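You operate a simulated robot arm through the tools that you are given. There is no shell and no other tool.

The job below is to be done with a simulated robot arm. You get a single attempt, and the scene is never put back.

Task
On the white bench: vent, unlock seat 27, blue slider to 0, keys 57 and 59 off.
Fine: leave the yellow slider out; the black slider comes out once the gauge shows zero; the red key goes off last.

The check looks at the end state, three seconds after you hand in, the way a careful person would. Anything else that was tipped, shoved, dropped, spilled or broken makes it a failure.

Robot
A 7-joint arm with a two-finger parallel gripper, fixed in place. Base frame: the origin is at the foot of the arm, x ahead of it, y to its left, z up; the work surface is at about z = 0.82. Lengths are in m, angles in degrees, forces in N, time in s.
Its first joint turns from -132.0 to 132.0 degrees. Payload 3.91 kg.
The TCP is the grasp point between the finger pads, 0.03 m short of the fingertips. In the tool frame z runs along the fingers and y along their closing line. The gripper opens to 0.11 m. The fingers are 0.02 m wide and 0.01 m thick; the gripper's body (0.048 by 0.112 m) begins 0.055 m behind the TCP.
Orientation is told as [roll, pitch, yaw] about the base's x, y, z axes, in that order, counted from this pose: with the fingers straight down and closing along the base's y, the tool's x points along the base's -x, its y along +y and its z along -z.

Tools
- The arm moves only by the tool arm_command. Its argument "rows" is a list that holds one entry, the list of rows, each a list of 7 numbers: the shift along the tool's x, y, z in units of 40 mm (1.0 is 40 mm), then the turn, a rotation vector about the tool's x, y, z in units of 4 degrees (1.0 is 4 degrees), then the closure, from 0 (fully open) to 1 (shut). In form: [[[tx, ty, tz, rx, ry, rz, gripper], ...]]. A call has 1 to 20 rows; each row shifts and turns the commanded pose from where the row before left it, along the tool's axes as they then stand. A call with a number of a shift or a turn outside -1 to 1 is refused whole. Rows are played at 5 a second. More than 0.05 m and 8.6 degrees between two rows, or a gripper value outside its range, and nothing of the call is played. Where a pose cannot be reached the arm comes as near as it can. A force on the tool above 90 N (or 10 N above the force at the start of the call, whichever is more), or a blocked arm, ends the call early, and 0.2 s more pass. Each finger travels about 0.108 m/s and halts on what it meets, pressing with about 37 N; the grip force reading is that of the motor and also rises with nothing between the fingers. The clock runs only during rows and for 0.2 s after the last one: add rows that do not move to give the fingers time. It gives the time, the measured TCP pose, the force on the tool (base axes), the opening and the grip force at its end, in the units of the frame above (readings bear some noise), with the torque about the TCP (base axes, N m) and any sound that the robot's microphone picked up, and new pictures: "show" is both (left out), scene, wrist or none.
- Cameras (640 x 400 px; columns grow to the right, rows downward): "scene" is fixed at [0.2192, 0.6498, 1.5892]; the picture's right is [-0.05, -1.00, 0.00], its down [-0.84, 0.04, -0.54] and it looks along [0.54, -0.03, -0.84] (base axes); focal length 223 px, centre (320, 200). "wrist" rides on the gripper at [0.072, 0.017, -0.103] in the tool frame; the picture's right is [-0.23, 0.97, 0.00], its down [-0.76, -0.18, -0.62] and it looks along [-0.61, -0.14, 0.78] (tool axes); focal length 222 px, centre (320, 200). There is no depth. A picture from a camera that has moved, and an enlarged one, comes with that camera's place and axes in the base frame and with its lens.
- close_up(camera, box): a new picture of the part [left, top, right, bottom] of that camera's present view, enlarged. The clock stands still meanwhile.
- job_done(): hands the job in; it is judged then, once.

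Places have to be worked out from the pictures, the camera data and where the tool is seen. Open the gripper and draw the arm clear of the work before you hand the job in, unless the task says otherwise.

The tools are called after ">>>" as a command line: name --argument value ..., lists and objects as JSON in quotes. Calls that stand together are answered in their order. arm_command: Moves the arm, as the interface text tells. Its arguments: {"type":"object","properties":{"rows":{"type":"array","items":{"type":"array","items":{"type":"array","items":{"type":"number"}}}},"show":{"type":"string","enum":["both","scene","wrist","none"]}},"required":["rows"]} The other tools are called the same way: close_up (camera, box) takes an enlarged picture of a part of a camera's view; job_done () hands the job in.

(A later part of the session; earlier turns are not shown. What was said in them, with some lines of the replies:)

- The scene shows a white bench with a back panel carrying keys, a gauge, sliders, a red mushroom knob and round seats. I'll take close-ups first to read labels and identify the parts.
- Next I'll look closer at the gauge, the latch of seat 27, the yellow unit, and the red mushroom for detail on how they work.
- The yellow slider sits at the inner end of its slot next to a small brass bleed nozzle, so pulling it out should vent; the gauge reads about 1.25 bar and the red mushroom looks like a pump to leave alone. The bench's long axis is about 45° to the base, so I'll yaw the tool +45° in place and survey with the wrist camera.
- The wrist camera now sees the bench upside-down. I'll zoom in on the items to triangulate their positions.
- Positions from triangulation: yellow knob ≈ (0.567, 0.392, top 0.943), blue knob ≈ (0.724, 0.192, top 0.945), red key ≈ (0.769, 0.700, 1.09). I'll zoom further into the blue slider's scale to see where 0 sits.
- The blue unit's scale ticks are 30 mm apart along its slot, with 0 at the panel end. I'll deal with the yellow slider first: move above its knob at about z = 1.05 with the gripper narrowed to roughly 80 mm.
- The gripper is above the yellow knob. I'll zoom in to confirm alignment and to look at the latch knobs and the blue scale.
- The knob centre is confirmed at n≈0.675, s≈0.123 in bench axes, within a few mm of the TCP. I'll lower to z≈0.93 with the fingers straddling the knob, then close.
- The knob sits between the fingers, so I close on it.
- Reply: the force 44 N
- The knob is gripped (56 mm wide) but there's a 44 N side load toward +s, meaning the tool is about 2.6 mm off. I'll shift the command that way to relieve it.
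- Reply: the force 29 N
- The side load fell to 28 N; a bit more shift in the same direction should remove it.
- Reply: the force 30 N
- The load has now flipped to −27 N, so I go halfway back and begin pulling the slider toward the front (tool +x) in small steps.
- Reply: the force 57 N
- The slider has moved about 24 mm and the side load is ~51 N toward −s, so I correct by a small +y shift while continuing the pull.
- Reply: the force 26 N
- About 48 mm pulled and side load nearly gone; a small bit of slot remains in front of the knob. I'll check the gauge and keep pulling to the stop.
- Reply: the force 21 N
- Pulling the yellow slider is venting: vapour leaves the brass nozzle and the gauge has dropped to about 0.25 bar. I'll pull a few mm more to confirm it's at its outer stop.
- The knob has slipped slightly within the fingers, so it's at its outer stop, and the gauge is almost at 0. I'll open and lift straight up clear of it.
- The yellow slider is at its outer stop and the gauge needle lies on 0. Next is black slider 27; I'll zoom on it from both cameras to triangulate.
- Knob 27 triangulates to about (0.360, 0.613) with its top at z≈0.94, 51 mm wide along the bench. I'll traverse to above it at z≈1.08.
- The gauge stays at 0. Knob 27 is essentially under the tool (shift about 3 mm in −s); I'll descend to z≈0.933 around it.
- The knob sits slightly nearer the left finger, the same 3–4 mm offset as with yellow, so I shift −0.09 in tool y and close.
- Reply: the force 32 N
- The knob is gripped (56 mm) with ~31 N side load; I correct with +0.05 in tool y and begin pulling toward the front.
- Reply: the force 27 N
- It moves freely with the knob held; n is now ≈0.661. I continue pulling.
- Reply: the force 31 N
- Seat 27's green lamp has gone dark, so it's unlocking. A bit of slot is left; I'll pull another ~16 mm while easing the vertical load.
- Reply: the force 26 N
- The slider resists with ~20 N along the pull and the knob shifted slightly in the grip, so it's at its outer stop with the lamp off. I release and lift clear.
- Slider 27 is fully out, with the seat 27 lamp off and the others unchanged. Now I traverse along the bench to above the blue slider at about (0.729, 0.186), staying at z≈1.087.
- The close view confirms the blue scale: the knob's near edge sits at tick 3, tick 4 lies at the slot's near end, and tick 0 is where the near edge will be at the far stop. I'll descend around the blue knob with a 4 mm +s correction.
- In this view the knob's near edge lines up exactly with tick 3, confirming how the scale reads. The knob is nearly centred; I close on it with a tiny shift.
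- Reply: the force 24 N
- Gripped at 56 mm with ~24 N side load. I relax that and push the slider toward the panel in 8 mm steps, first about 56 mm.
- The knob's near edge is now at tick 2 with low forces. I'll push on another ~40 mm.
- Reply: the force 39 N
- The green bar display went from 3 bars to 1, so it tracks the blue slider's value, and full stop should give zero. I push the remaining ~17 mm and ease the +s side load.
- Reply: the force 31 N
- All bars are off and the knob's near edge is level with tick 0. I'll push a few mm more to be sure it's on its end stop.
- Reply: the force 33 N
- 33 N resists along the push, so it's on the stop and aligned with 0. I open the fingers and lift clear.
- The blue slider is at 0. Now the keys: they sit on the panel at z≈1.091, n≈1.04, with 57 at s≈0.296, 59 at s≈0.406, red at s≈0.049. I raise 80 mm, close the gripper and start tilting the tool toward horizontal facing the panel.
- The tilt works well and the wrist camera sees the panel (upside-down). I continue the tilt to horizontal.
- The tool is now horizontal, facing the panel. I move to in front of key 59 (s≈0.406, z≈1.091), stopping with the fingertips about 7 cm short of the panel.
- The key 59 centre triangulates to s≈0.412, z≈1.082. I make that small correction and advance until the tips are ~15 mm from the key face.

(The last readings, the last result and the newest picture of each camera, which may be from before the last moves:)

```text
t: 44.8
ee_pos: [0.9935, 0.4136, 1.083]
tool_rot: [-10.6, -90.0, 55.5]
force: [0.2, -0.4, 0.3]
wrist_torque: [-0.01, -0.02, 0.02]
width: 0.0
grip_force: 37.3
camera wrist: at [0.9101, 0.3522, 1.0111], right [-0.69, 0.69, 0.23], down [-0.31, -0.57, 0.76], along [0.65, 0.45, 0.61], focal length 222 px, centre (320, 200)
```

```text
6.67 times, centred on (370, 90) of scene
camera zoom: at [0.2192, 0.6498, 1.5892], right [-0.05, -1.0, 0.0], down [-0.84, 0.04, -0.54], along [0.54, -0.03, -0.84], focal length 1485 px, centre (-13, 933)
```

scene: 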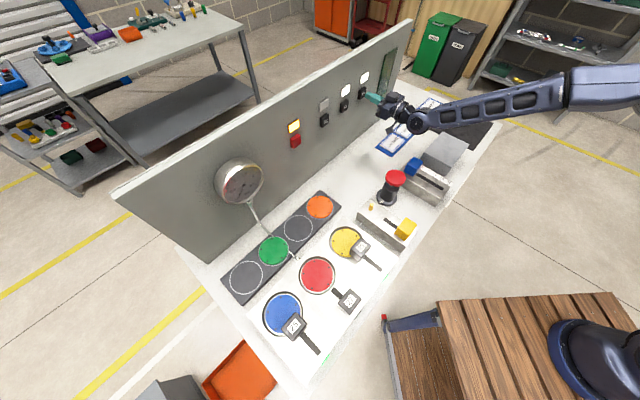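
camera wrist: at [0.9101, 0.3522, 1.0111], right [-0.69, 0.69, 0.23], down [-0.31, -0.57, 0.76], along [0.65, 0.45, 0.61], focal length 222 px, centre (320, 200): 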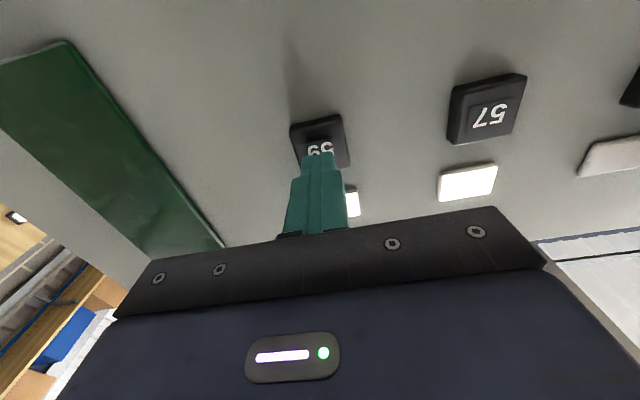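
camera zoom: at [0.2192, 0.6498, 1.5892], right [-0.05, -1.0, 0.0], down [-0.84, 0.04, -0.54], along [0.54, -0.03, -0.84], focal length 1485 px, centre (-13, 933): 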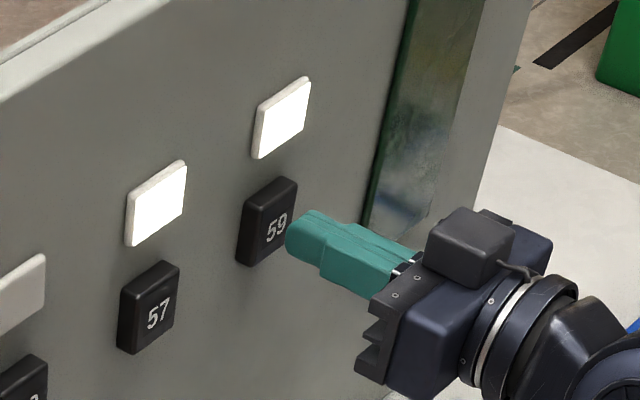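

The tips are about 15 mm from key 59 and well centred. I advance slowly in 4 mm steps with the force guard watching.

>>> arm_command --rows '[[[0.08, 0, 0.1, 0, 0, 0, 1], [0, 0, 0.1, 0, 0, 0, 1], [0, 0, 0.1, 0, 0, 0, 1], [0, 0, 0, 0, 0, 0, 1]]]'

>>> close_up --camera "scene" --box '[330, 60, 410, 120]'

```text
t: 45.8
ee_pos: [1.002, 0.4211, 1.0816]
tool_rot: [59.7, -90.0, -14.6]
force: [0.1, 0.1, -0.4]
wrist_torque: [0.01, -0.05, -0.04]
width: 0.0001
grip_force: 36.9
camera wrist: at [0.9181, 0.3601, 1.0091], right [-0.69, 0.69, 0.23], down [-0.31, -0.57, 0.76], along [0.65, 0.45, 0.61], focal length 222 px, centre (320, 200)
```

scene: 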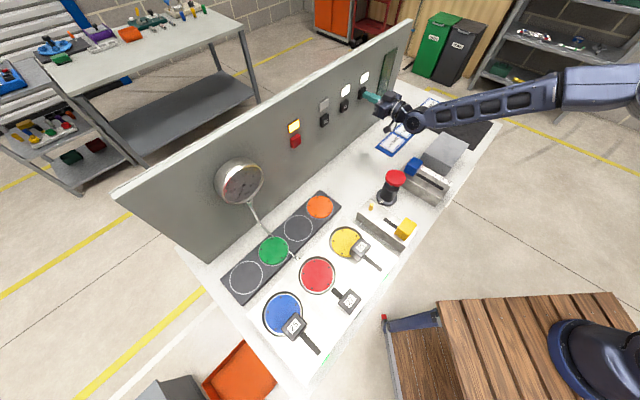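
wrist: 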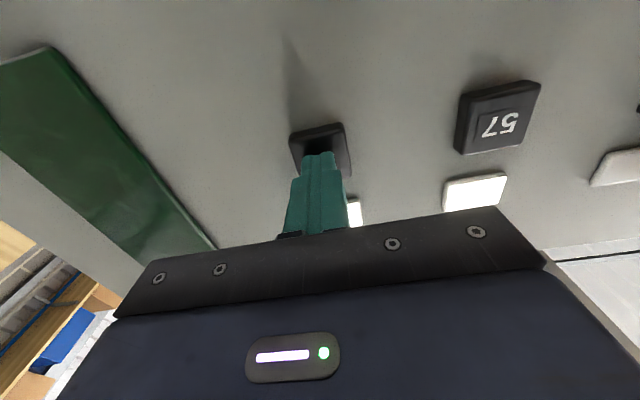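

```text
6.67 times, centred on (370, 90) of scene
camera zoom: at [0.2192, 0.6498, 1.5892], right [-0.05, -1.0, 0.0], down [-0.84, 0.04, -0.54], along [0.54, -0.03, -0.84], focal length 1485 px, centre (-13, 933)
```

zoom: 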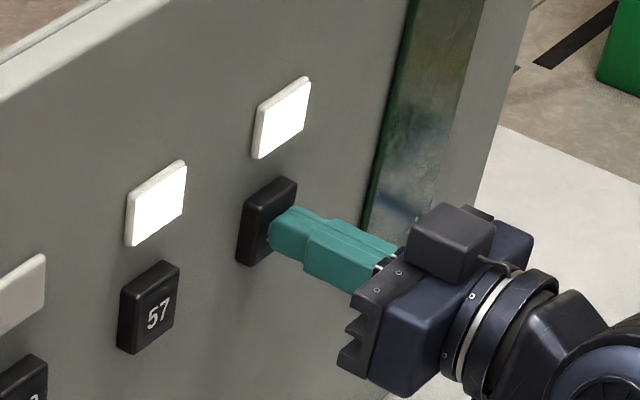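

The tips are at the key face with no contact force yet. I continue in 2 mm steps.

>>> arm_command --rows '[[[0, 0, 0.05, 0, 0, 0, 1], [0, 0, 0.05, 0, 0, 0, 1], [0, 0, 0.05, 0, 0, 0, 1], [0, 0, 0, 0, 0, 0, 1]]]' --show "scene"

>>> close_up --camera "scene" --box '[330, 60, 410, 120]'

```text
t: 46.8
ee_pos: [1.0074, 0.425, 1.08]
tool_rot: [-151.2, -90.0, -163.9]
force: [-9.2, -12.4, 0.7]
wrist_torque: [-0.08, -0.08, -0.05]
width: 0.0
grip_force: 36.7
heard: click
```

scene: 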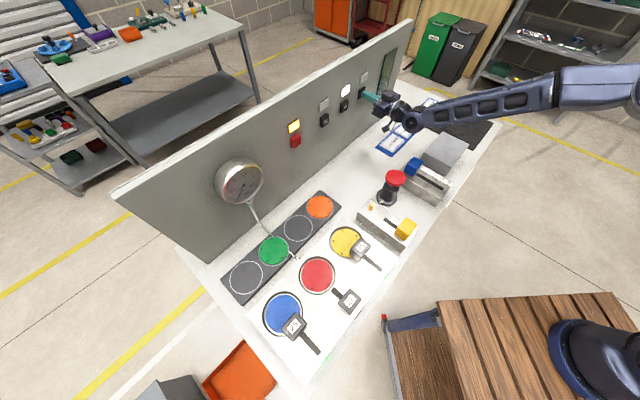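

```text
6.67 times, centred on (370, 90) of scene
camera zoom: at [0.2192, 0.6498, 1.5892], right [-0.05, -1.0, 0.0], down [-0.84, 0.04, -0.54], along [0.54, -0.03, -0.84], focal length 1485 px, centre (-13, 933)
```

zoom: 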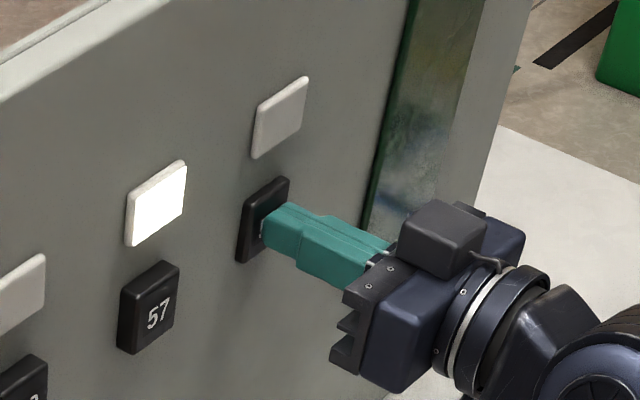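

A click was heard and lamp 59 went off. I back away 50 mm and move sideways to key 57 (s≈0.298), then re-check the view.

>>> arm_command --rows '[[[0, 0, -0.5, 0, 0, 0, 1], [0, 0, -0.75, 0, 0, 0, 1], [0, 0.7, 0, 0, 0, 0, 1], [0, 0.7, 0, 0, 0, 0, 1], [0, 0.7, 0, 0, 0, 0, 1], [0, 0.75, 0, 0, 0, 0, 1], [0, 0, 0, 0, 0, 0, 1]]]'

>>> close_up --camera "scene" --box '[310, 60, 410, 130]'

>>> close_up --camera "wrist" --box '[200, 20, 460, 240]'

```text
t: 48.4
ee_pos: [0.8901, 0.4722, 1.0788]
tool_rot: [-119.0, -90.0, 164.0]
force: [0.0, 0.6, -0.2]
wrist_torque: [0.03, 0.01, 0.01]
width: 0.0
grip_force: 36.9
camera wrist: at [0.8049, 0.4106, 1.0068], right [-0.69, 0.69, 0.23], down [-0.32, -0.57, 0.76], along [0.65, 0.45, 0.61], focal length 222 px, centre (320, 200)
```

scene: 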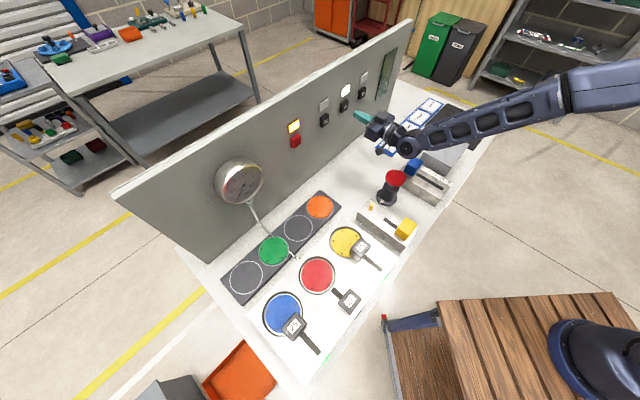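
wrist: 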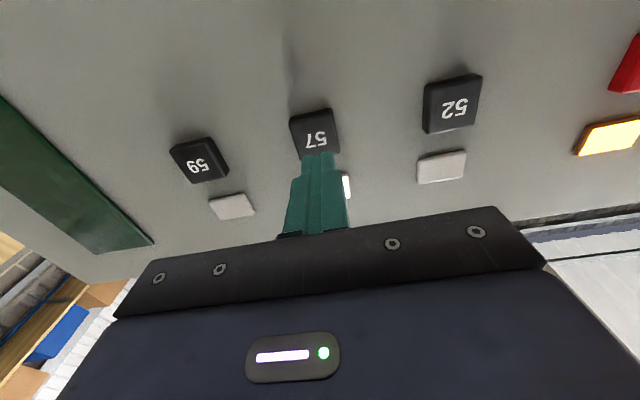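

```text
5.71 times, centred on (360, 95) of scene
camera zoom: at [0.2192, 0.6498, 1.5892], right [-0.05, -1.0, 0.0], down [-0.84, 0.04, -0.54], along [0.54, -0.03, -0.84], focal length 1273 px, centre (91, 800)
```

zoom: 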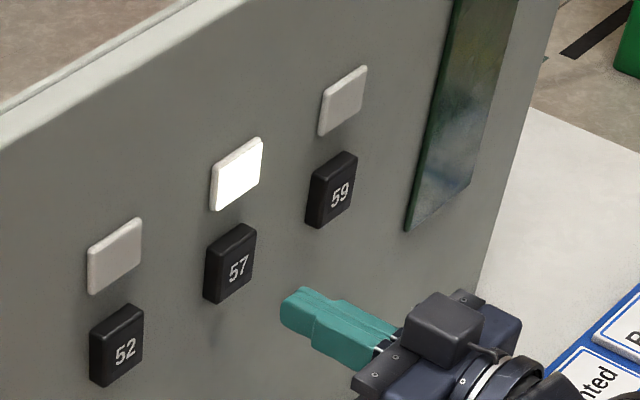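

```text
1.82 times, centred on (330, 130) of wrist
camera zoom: at [0.8049, 0.4106, 1.0068], right [-0.69, 0.69, 0.23], down [-0.32, -0.57, 0.76], along [0.65, 0.45, 0.61], focal length 404 px, centre (302, 327)
```

zoom: 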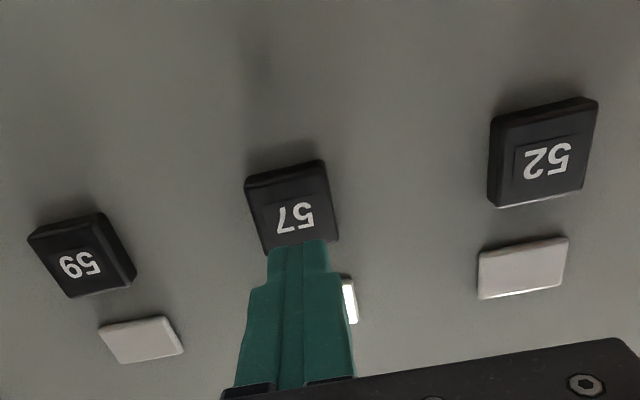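

Lamp 59 stays off. Key 57 is at s≈0.300, so I shift 4 mm and approach, then press in 2 mm steps.

>>> arm_command --rows '[[[-0.03, -0.11, 0.3, 0, 0, 0, 1], [0, 0, 0.3, 0, 0, 0, 1], [0, 0, 0.3, 0, 0, 0, 1], [0, 0, 0.05, 0, 0, 0, 1], [0, 0, 0.05, 0, 0, 0, 1], [0, 0, 0.05, 0, 0, 0, 1], [0, 0, 0, 0, 0, 0, 1]]]'

>>> close_up --camera "scene" --box '[310, 60, 410, 130]'

```text
t: 50.0
ee_pos: [0.9246, 0.4975, 1.0818]
tool_rot: [94.6, -89.9, -49.5]
force: [-0.7, -0.2, -0.2]
wrist_torque: [0.03, 0.01, -0.02]
width: 0.0001
grip_force: 36.3
camera wrist: at [0.8399, 0.4361, 1.0091], right [-0.69, 0.69, 0.23], down [-0.31, -0.57, 0.76], along [0.65, 0.45, 0.61], focal length 222 px, centre (320, 200)
```

scene: 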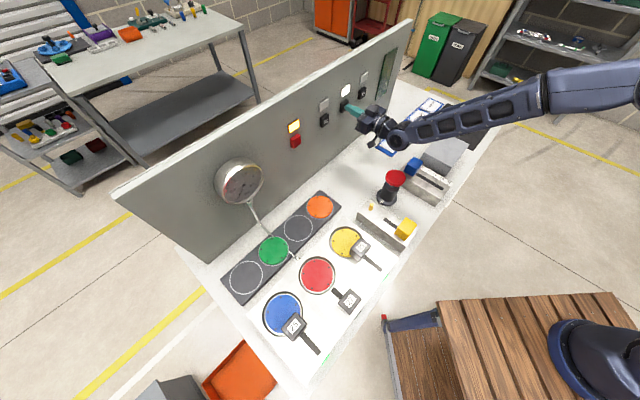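
wrist: 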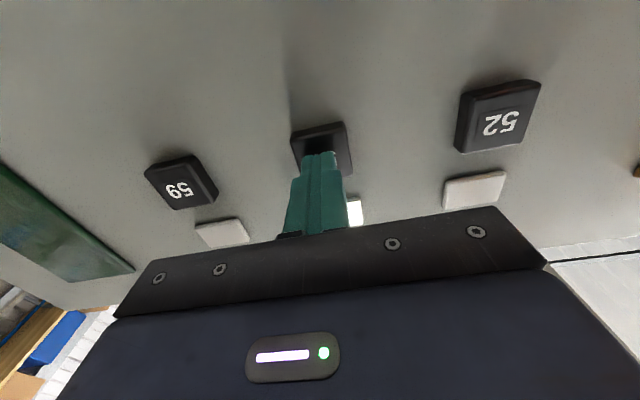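

```text
5.71 times, centred on (360, 95) of scene
camera zoom: at [0.2192, 0.6498, 1.5892], right [-0.05, -1.0, 0.0], down [-0.84, 0.04, -0.54], along [0.54, -0.03, -0.84], focal length 1273 px, centre (91, 800)
```

zoom: 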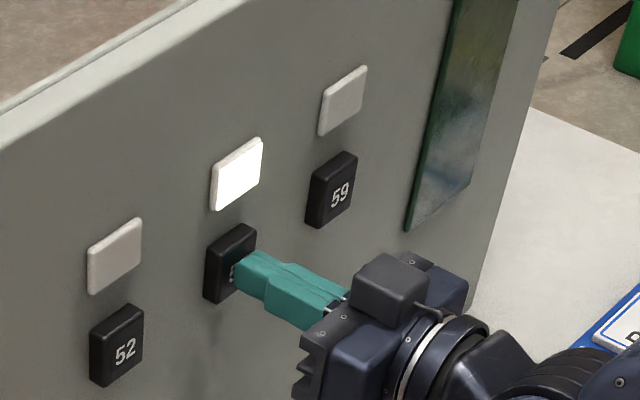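

The tips are at n≈1.036, just touching key 57. A few more 2 mm steps should click it.

>>> arm_command --rows '[[[0, 0, 0.05, 0, 0, 0, 1], [0, 0, 0.05, 0, 0, 0, 1], [0, 0, 0.05, 0, 0, 0, 1], [0, 0, 0.04, 0, 0, 0, 1], [0, 0, 0, 0, 0, 0, 1]]]' --show "scene"

>>> close_up --camera "scene" --box '[310, 60, 410, 130]'

```text
t: 51.2
ee_pos: [0.9309, 0.5024, 1.0806]
tool_rot: [30.9, -89.9, 14.1]
force: [-8.4, -9.9, -1.0]
wrist_torque: [-0.04, 0.01, -0.07]
width: 0.0
grip_force: 37.0
heard: click
```

scene: 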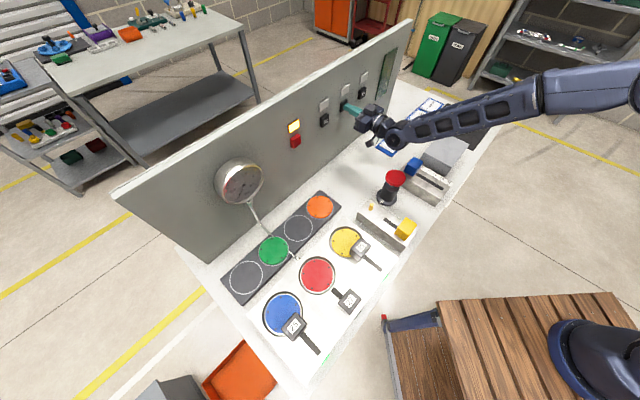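

```text
5.71 times, centred on (360, 95) of scene
camera zoom: at [0.2192, 0.6498, 1.5892], right [-0.05, -1.0, 0.0], down [-0.84, 0.04, -0.54], along [0.54, -0.03, -0.84], focal length 1273 px, centre (91, 800)
```

zoom: 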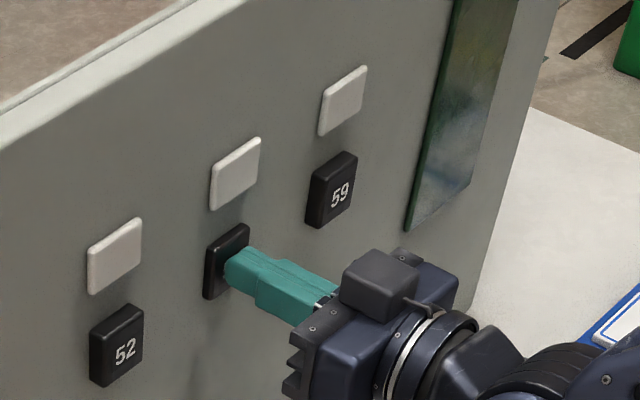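

Key 57 clicked off. I back off 50 mm and move left toward the red key (s≈0.05), then recheck all other items before pressing it last.

>>> arm_command --rows '[[[0, 0, -0.5, 0, 0, 0, 1], [0, 0, -0.75, 0, 0, 0, 1], [0, 0.79, 0, 0, 0, 0, 1], [0, 0.79, 0, 0, 0, 0, 1], [0, 0.79, 0, 0, 0, 0, 1], [0, 0.79, 0, 0, 0, 0, 1], [0, 0.79, 0, 0, 0, 0, 1], [0, 0.79, 0, 0, 0, 0, 1], [0, 0.79, 0, 0, 0, 0, 1], [0, 0.79, 0, 0, 0, 0, 1], [0, 0, 0, 0, 0, 0, 1]]]'

>>> close_up --camera "scene" --box '[260, 50, 420, 160]'

>>> close_up --camera "scene" --box '[280, 150, 480, 330]'

>>> close_up --camera "wrist" --box '[200, 20, 460, 240]'

>>> close_up --camera "scene" --box '[205, 150, 275, 210]'

```text
t: 53.6
ee_pos: [0.7173, 0.6465, 1.0805]
tool_rot: [-11.1, -90.0, 56.1]
force: [0.2, -0.8, 0.7]
wrist_torque: [0.01, -0.01, -0.01]
width: 0.0
grip_force: 37.7
camera wrist: at [0.6325, 0.5847, 1.0081], right [-0.69, 0.69, 0.23], down [-0.31, -0.57, 0.76], along [0.65, 0.45, 0.61], focal length 222 px, centre (320, 200)
```

scene: 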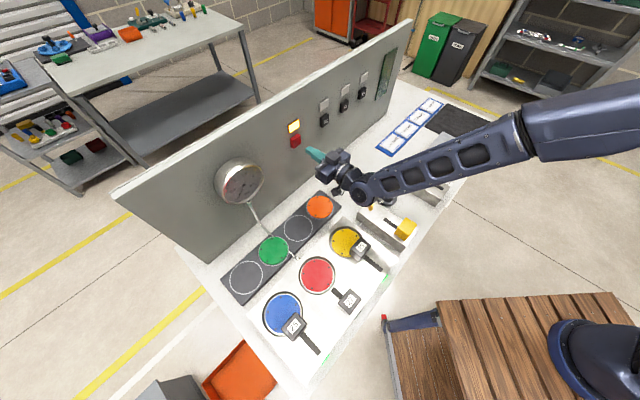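
wrist: 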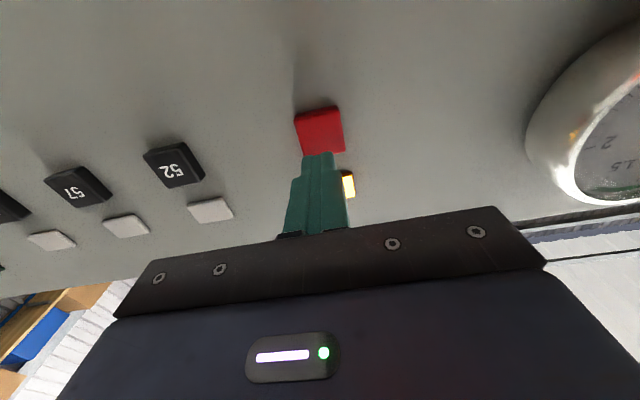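

```text
3.64 times, centred on (340, 105) of scene
camera zoom: at [0.2192, 0.6498, 1.5892], right [-0.05, -1.0, 0.0], down [-0.84, 0.04, -0.54], along [0.54, -0.03, -0.84], focal length 810 px, centre (247, 546)
```

zoom: 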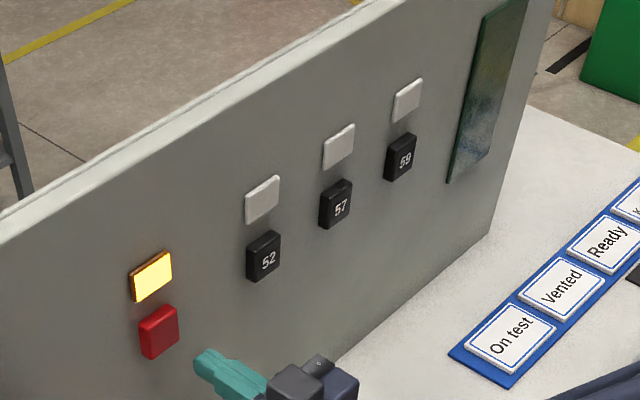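

```text
2.22 times, centred on (380, 240) of scene
camera zoom: at [0.2192, 0.6498, 1.5892], right [-0.05, -1.0, 0.0], down [-0.84, 0.04, -0.54], along [0.54, -0.03, -0.84], focal length 495 px, centre (187, 111)
```

zoom: 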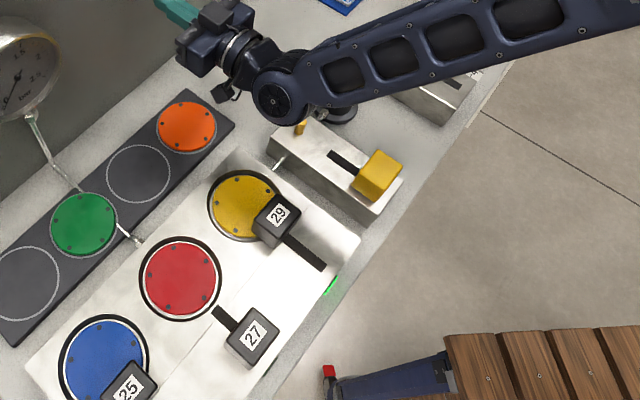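

```text
1.82 times, centred on (330, 130) of wrist
camera zoom: at [0.6325, 0.5847, 1.0081], right [-0.69, 0.69, 0.23], down [-0.31, -0.57, 0.76], along [0.65, 0.45, 0.61], focal length 404 px, centre (302, 327)
```

zoom: 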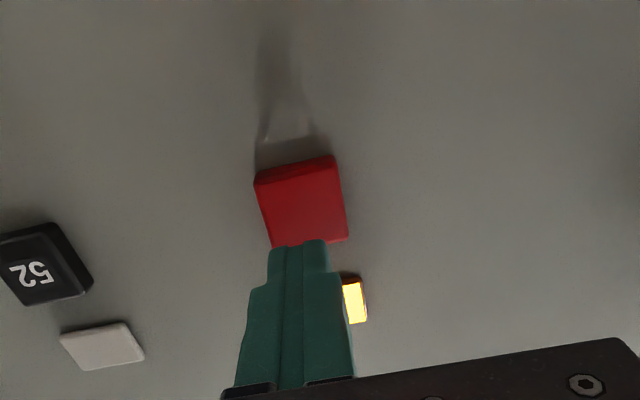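

```text
6.67 times, centred on (240, 180) of scene
camera zoom: at [0.2192, 0.6498, 1.5892], right [-0.05, -1.0, 0.0], down [-0.84, 0.04, -0.54], along [0.54, -0.03, -0.84], focal length 1485 px, centre (853, 333)
```

zoom: 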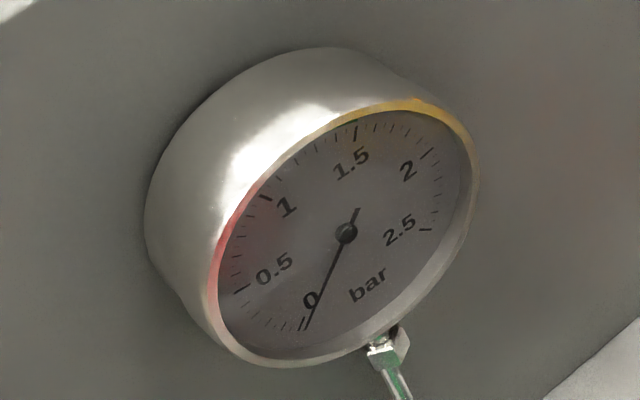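

All else is in its final state: gauge 0, yellow and 27 out, 57/59 lamps off, red lamp still on. The red key is centred on the tool, so I press it last.

>>> arm_command --rows '[[[0, 0, 0.3, 0, 0, 0, 1], [0, 0, 0.3, 0, 0, 0, 1], [0, 0, 0.3, 0, 0, 0, 1], [0, 0, 0.05, 0, 0, 0, 1], [0, 0, 0.05, 0, 0, 0, 1], [0, 0, 0.05, 0, 0, 0, 1], [0, 0, 0.05, 0, 0, 0, 1], [0, 0, 0.05, 0, 0, 0, 1], [0, 0, 0, 0, 0, 0, 1]]]'

>>> close_up --camera "scene" --box '[260, 50, 420, 160]'

```text
t: 55.6
ee_pos: [0.7472, 0.6794, 1.0821]
tool_rot: [-40.6, -89.9, 85.5]
force: [-0.7, -1.6, -0.2]
wrist_torque: [-0.01, -0.02, -0.02]
width: 0.0001
grip_force: 36.6
heard: click
camera wrist: at [0.6631, 0.6172, 1.0107], right [-0.69, 0.69, 0.23], down [-0.32, -0.57, 0.76], along [0.65, 0.45, 0.61], focal length 222 px, centre (320, 200)
```

scene: 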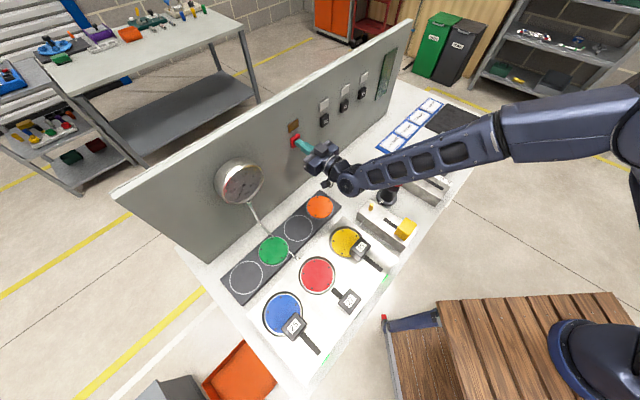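
wrist: 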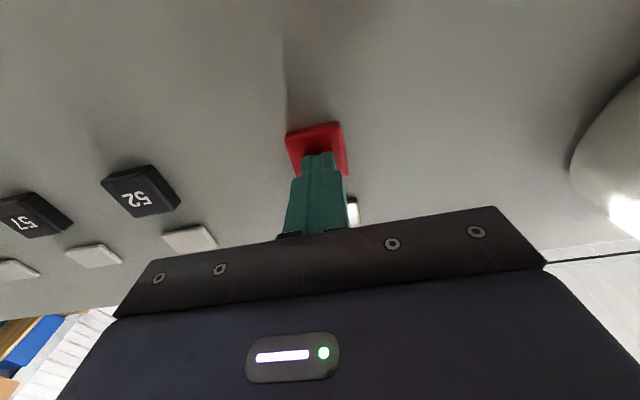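

```text
3.64 times, centred on (340, 105) of scene
camera zoom: at [0.2192, 0.6498, 1.5892], right [-0.05, -1.0, 0.0], down [-0.84, 0.04, -0.54], along [0.54, -0.03, -0.84], focal length 810 px, centre (247, 546)
```

zoom: 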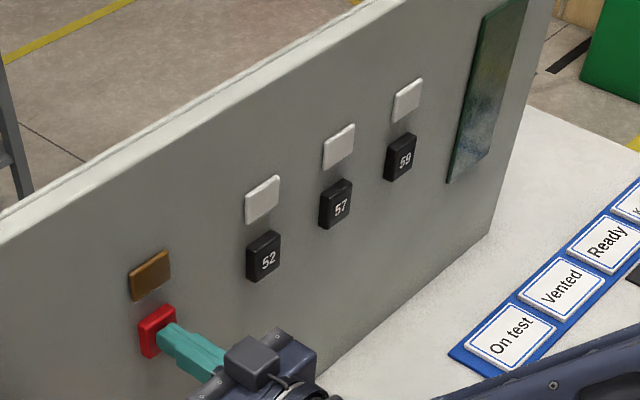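

The red key clicked and its lamp is off. I back straight off, rise, then draw further back and open the gripper.

>>> arm_command --rows '[[[0, 0, -0.5, 0, 0, 0, 1], [0, 0, -0.8, 0, 0, 0, 1], [-0.9, 0, 0, 0, 0, 0, 1], [-0.9, 0, 0, 0, 0, 0, 1], [-0.9, 0, 0, 0, 0, 0, 1], [-0.9, 0, 0, 0, 0, 0, 1], [0, 0, -0.8, 0, 0, 0, 0.6], [0, 0, -0.8, 0, 0, 0, 0.2], [0, 0, -0.8, 0, 0, 0, 0], [0, 0, -0.8, 0, 0, 0, 0], [0, 0, 0, 0, 0, 0, 0], [0, 0, 0, 0, 0, 0, 0]]]'

>>> close_up --camera "scene" --box '[260, 50, 420, 160]'

>>> close_up --camera "scene" --box '[280, 150, 480, 330]'

```text
t: 58.2
ee_pos: [0.6219, 0.5543, 1.2256]
tool_rot: [166.2, -89.9, -121.2]
force: [0.1, -0.5, 0.3]
wrist_torque: [0.03, -0.03, -0.01]
width: 0.1099
grip_force: 0.2
camera wrist: at [0.5374, 0.4922, 1.1531], right [-0.69, 0.69, 0.23], down [-0.32, -0.57, 0.76], along [0.65, 0.45, 0.61], focal length 222 px, centre (320, 200)
```

scene: 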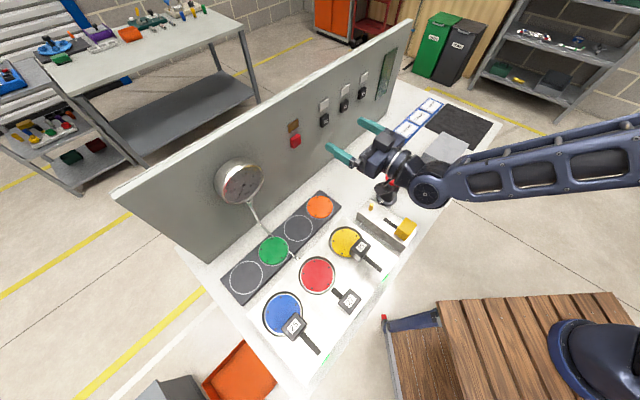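
wrist: 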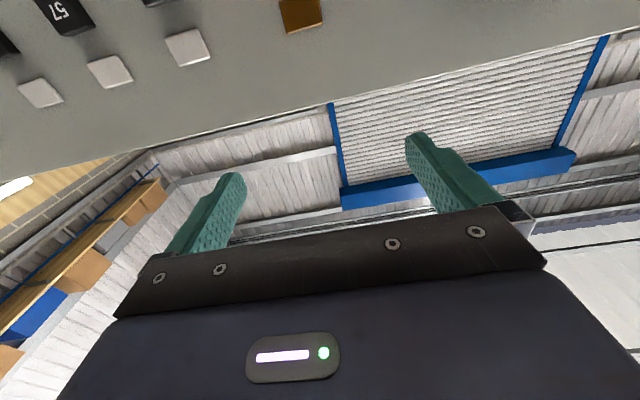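

```text
3.64 times, centred on (340, 105) of scene
camera zoom: at [0.2192, 0.6498, 1.5892], right [-0.05, -1.0, 0.0], down [-0.84, 0.04, -0.54], along [0.54, -0.03, -0.84], focal length 810 px, centre (247, 546)
```

zoom: 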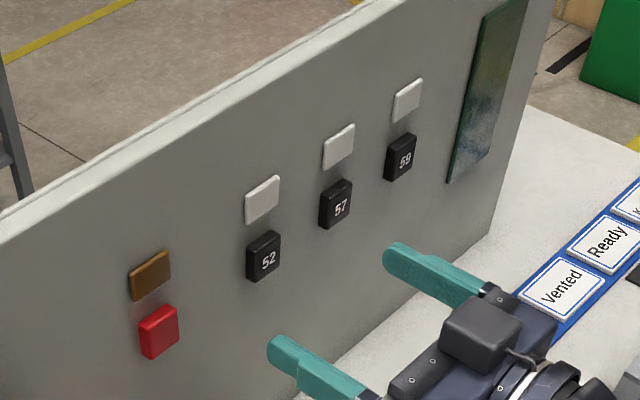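

```text
2.22 times, centred on (380, 240) of scene
camera zoom: at [0.2192, 0.6498, 1.5892], right [-0.05, -1.0, 0.0], down [-0.84, 0.04, -0.54], along [0.54, -0.03, -0.84], focal length 495 px, centre (187, 111)
```

zoom: 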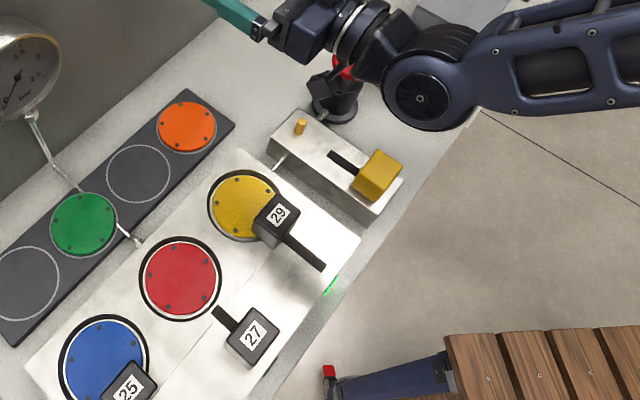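

All key lamps are off and the gripper is open. I turn the tool back to pointing down at this height, so the arm uncovers the bench for a final check.

>>> arm_command --rows '[[[0, 0, 0, 0, 1, 0, 0], [0, 0, 0, 0, 1, 0, 0], [0, 0, 0, 0, 1, 0, 0], [0, 0, 0, 0, 1, 0, 0], [0, 0, 0, 0, 1, 0, 0], [0, 0, 0, 0, 1, 0, 0], [0, 0, 0, 0, 1, 0, 0], [0, 0, 0, 0, 1, 0, 0], [0, 0, 0, 0, 1, 0, 0], [0, 0, 0, 0, 1, 0, 0], [0, 0, 0, 0, 1, 0, 0], [0, 0, 0, 0, 1, 0, 0], [0, 0, 0, 0, 1, 0, 0], [0, 0, 0, 0, 1, 0, 0], [0, 0, 0, 0, 1, 0, 0], [0, 0, 0, 0, 1, 0, 0], [0, 0, 0, 0, 1, 0, 0], [0, 0, 0, 0, 1, 0, 0], [0, 0, 0, 0, 1, 0, 0], [0, 0, 0, 0, 1, 0, 0]]]'

>>> close_up --camera "scene" --box '[260, 50, 500, 230]'

>>> close_up --camera "scene" --box '[205, 150, 275, 210]'

```text
t: 62.4
ee_pos: [0.6241, 0.5493, 1.22]
tool_rot: [-1.2, -18.8, 43.6]
force: [0.1, -1.0, 0.2]
wrist_torque: [-0.01, 0.01, 0.03]
width: 0.1098
grip_force: 0.0
out of reach, approached as far as the arm can: row 8, 9, 11
camera wrist: at [0.5391, 0.492, 1.2948], right [-0.51, 0.86, 0.05], down [0.49, 0.24, 0.84], along [0.71, 0.46, -0.54], focal length 222 px, centre (320, 200)
```

scene: 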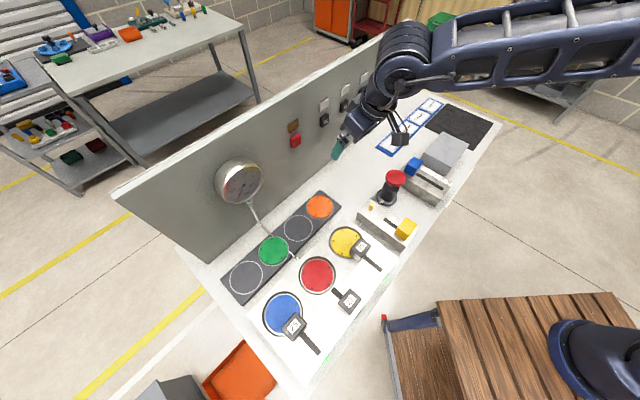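
wrist: 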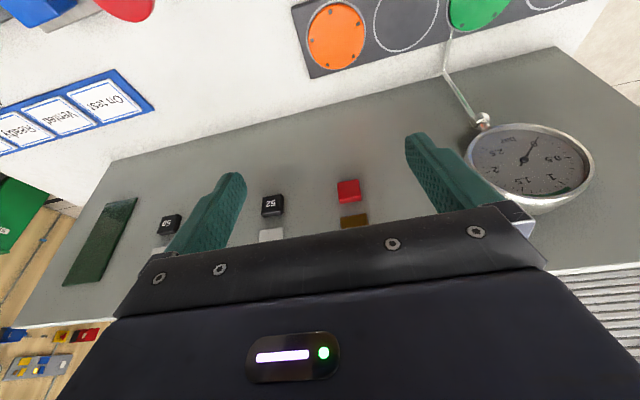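

```text
2.22 times, centred on (380, 140) of scene
camera zoom: at [0.2192, 0.6498, 1.5892], right [-0.05, -1.0, 0.0], down [-0.84, 0.04, -0.54], along [0.54, -0.03, -0.84], focal length 495 px, centre (187, 333)
```

zoom: 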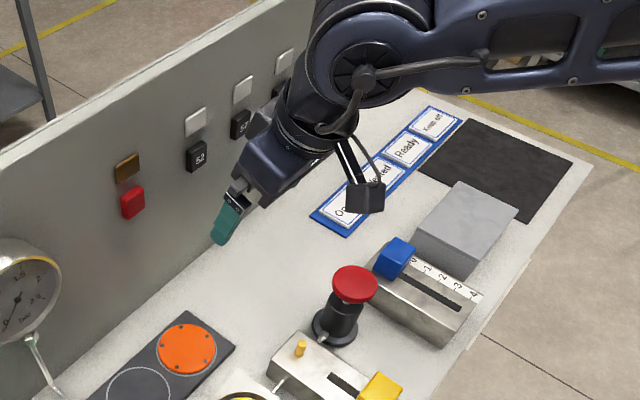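

```text
6.67 times, centred on (240, 180) of scene
camera zoom: at [0.2192, 0.6498, 1.5892], right [-0.05, -1.0, 0.0], down [-0.84, 0.04, -0.54], along [0.54, -0.03, -0.84], focal length 1485 px, centre (853, 333)
```

zoom: 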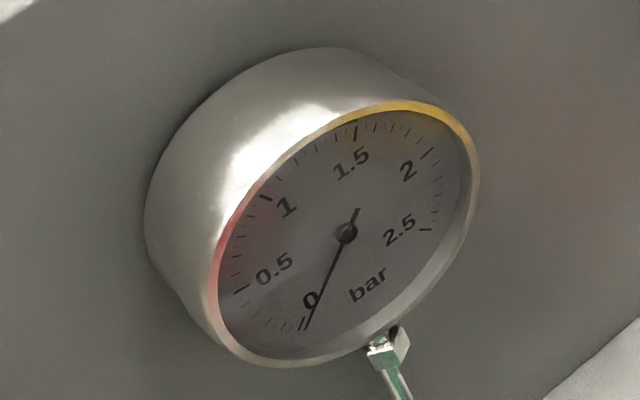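

Everything reads as wanted: gauge 0, yellow and 27 out, blue at 0, keys 57, 59 and red off, the pump and cards undisturbed. I draw the arm a bit further back and up from the work.

>>> arm_command --rows '[[[0.6, 0, -0.3, 0, 0, 0, 0], [0.6, 0, -0.3, 0, 0, 0, 0], [0.6, 0, -0.3, 0, 0, 0, 0], [0.6, 0, -0.3, 0, 0, 0, 0], [0, 0, 0, 0, 0, 0, 0], [0, 0, 0, 0, 0, 0, 0]]]'

>>> close_up --camera "scene" --box '[270, 60, 430, 160]'

>>> close_up --camera "scene" --box '[260, 170, 480, 350]'

```text
t: 63.8
ee_pos: [0.5489, 0.4769, 1.2348]
tool_rot: [-1.2, -18.9, 43.6]
force: [0.0, 0.6, -0.4]
wrist_torque: [-0.01, -0.03, -0.01]
width: 0.11
grip_force: 0.0
camera wrist: at [0.4619, 0.4213, 1.3093], right [-0.51, 0.86, 0.05], down [0.49, 0.24, 0.84], along [0.71, 0.46, -0.54], focal length 222 px, centre (320, 200)
```

scene: 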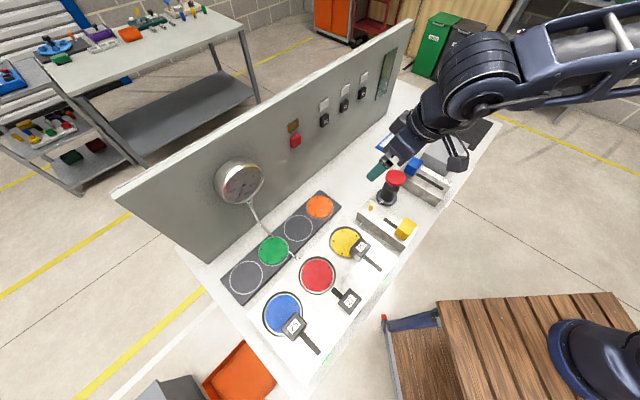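
wrist: 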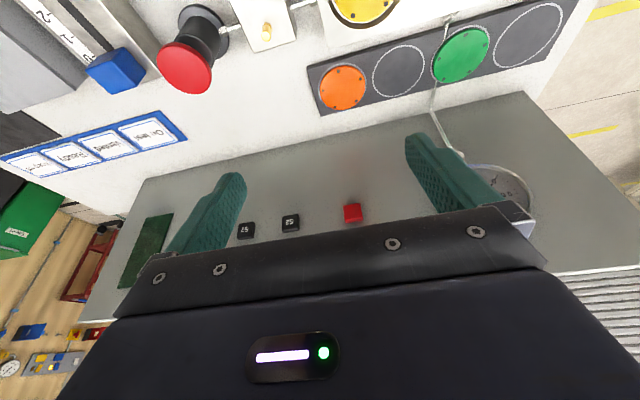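

```text
4.00 times, centred on (350, 110) of scene
camera zoom: at [0.2192, 0.6498, 1.5892], right [-0.05, -1.0, 0.0], down [-0.84, 0.04, -0.54], along [0.54, -0.03, -0.84], focal length 891 px, centre (200, 560)
```

zoom: 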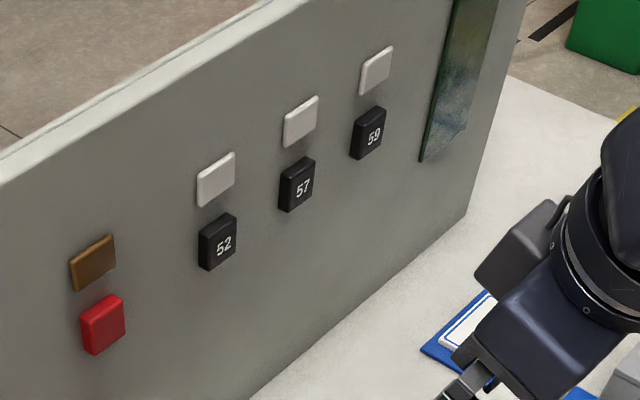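

```text
2.22 times, centred on (370, 260) of scene
camera zoom: at [0.2192, 0.6498, 1.5892], right [-0.05, -1.0, 0.0], down [-0.84, 0.04, -0.54], along [0.54, -0.03, -0.84], focal length 495 px, centre (209, 67)
```

zoom: 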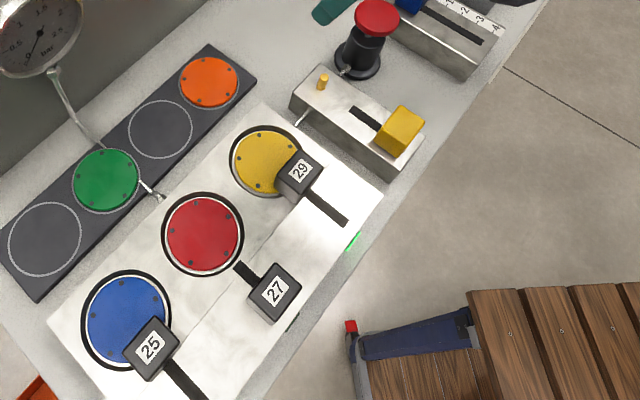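

The final views show every requested state in place, nothing else disturbed, the gripper open and the arm clear of the work. I hand the job in.

>>> job_done

```text
The job is handed in.
```

I vented the bench, unlocked seat 27, set the blue slider to 0, turned keys 57 and 59 off, and pressed the red key off last. The job is handed in, but I haven't seen the check's result.

- **Vent:** I pulled the yellow slider out to its stop and left it there. The gauge fell from about 1.25 bar to 0 and stayed there.
- **Seat 27:** I pulled its black slider out only after the gauge read 0. Seat 27's green lamp went out.
- **Blue slider:** It is against its end stop, level with 0. I took the knob's near edge as the reading point, because it sat at 3 while the panel showed three bars. All the bars are now dark.
- **Keys:** 59, then 57, then red each clicked off, and their lamps are dark. Key 52 was already off and I didn't touch it.

I read "leave the yellow slider out" as leaving it pulled out, not skipping it. The red mushroom knob looked like a pump, so I left it alone.

In the last pictures nothing else had moved, the gripper was open, and the arm was clear of the work.
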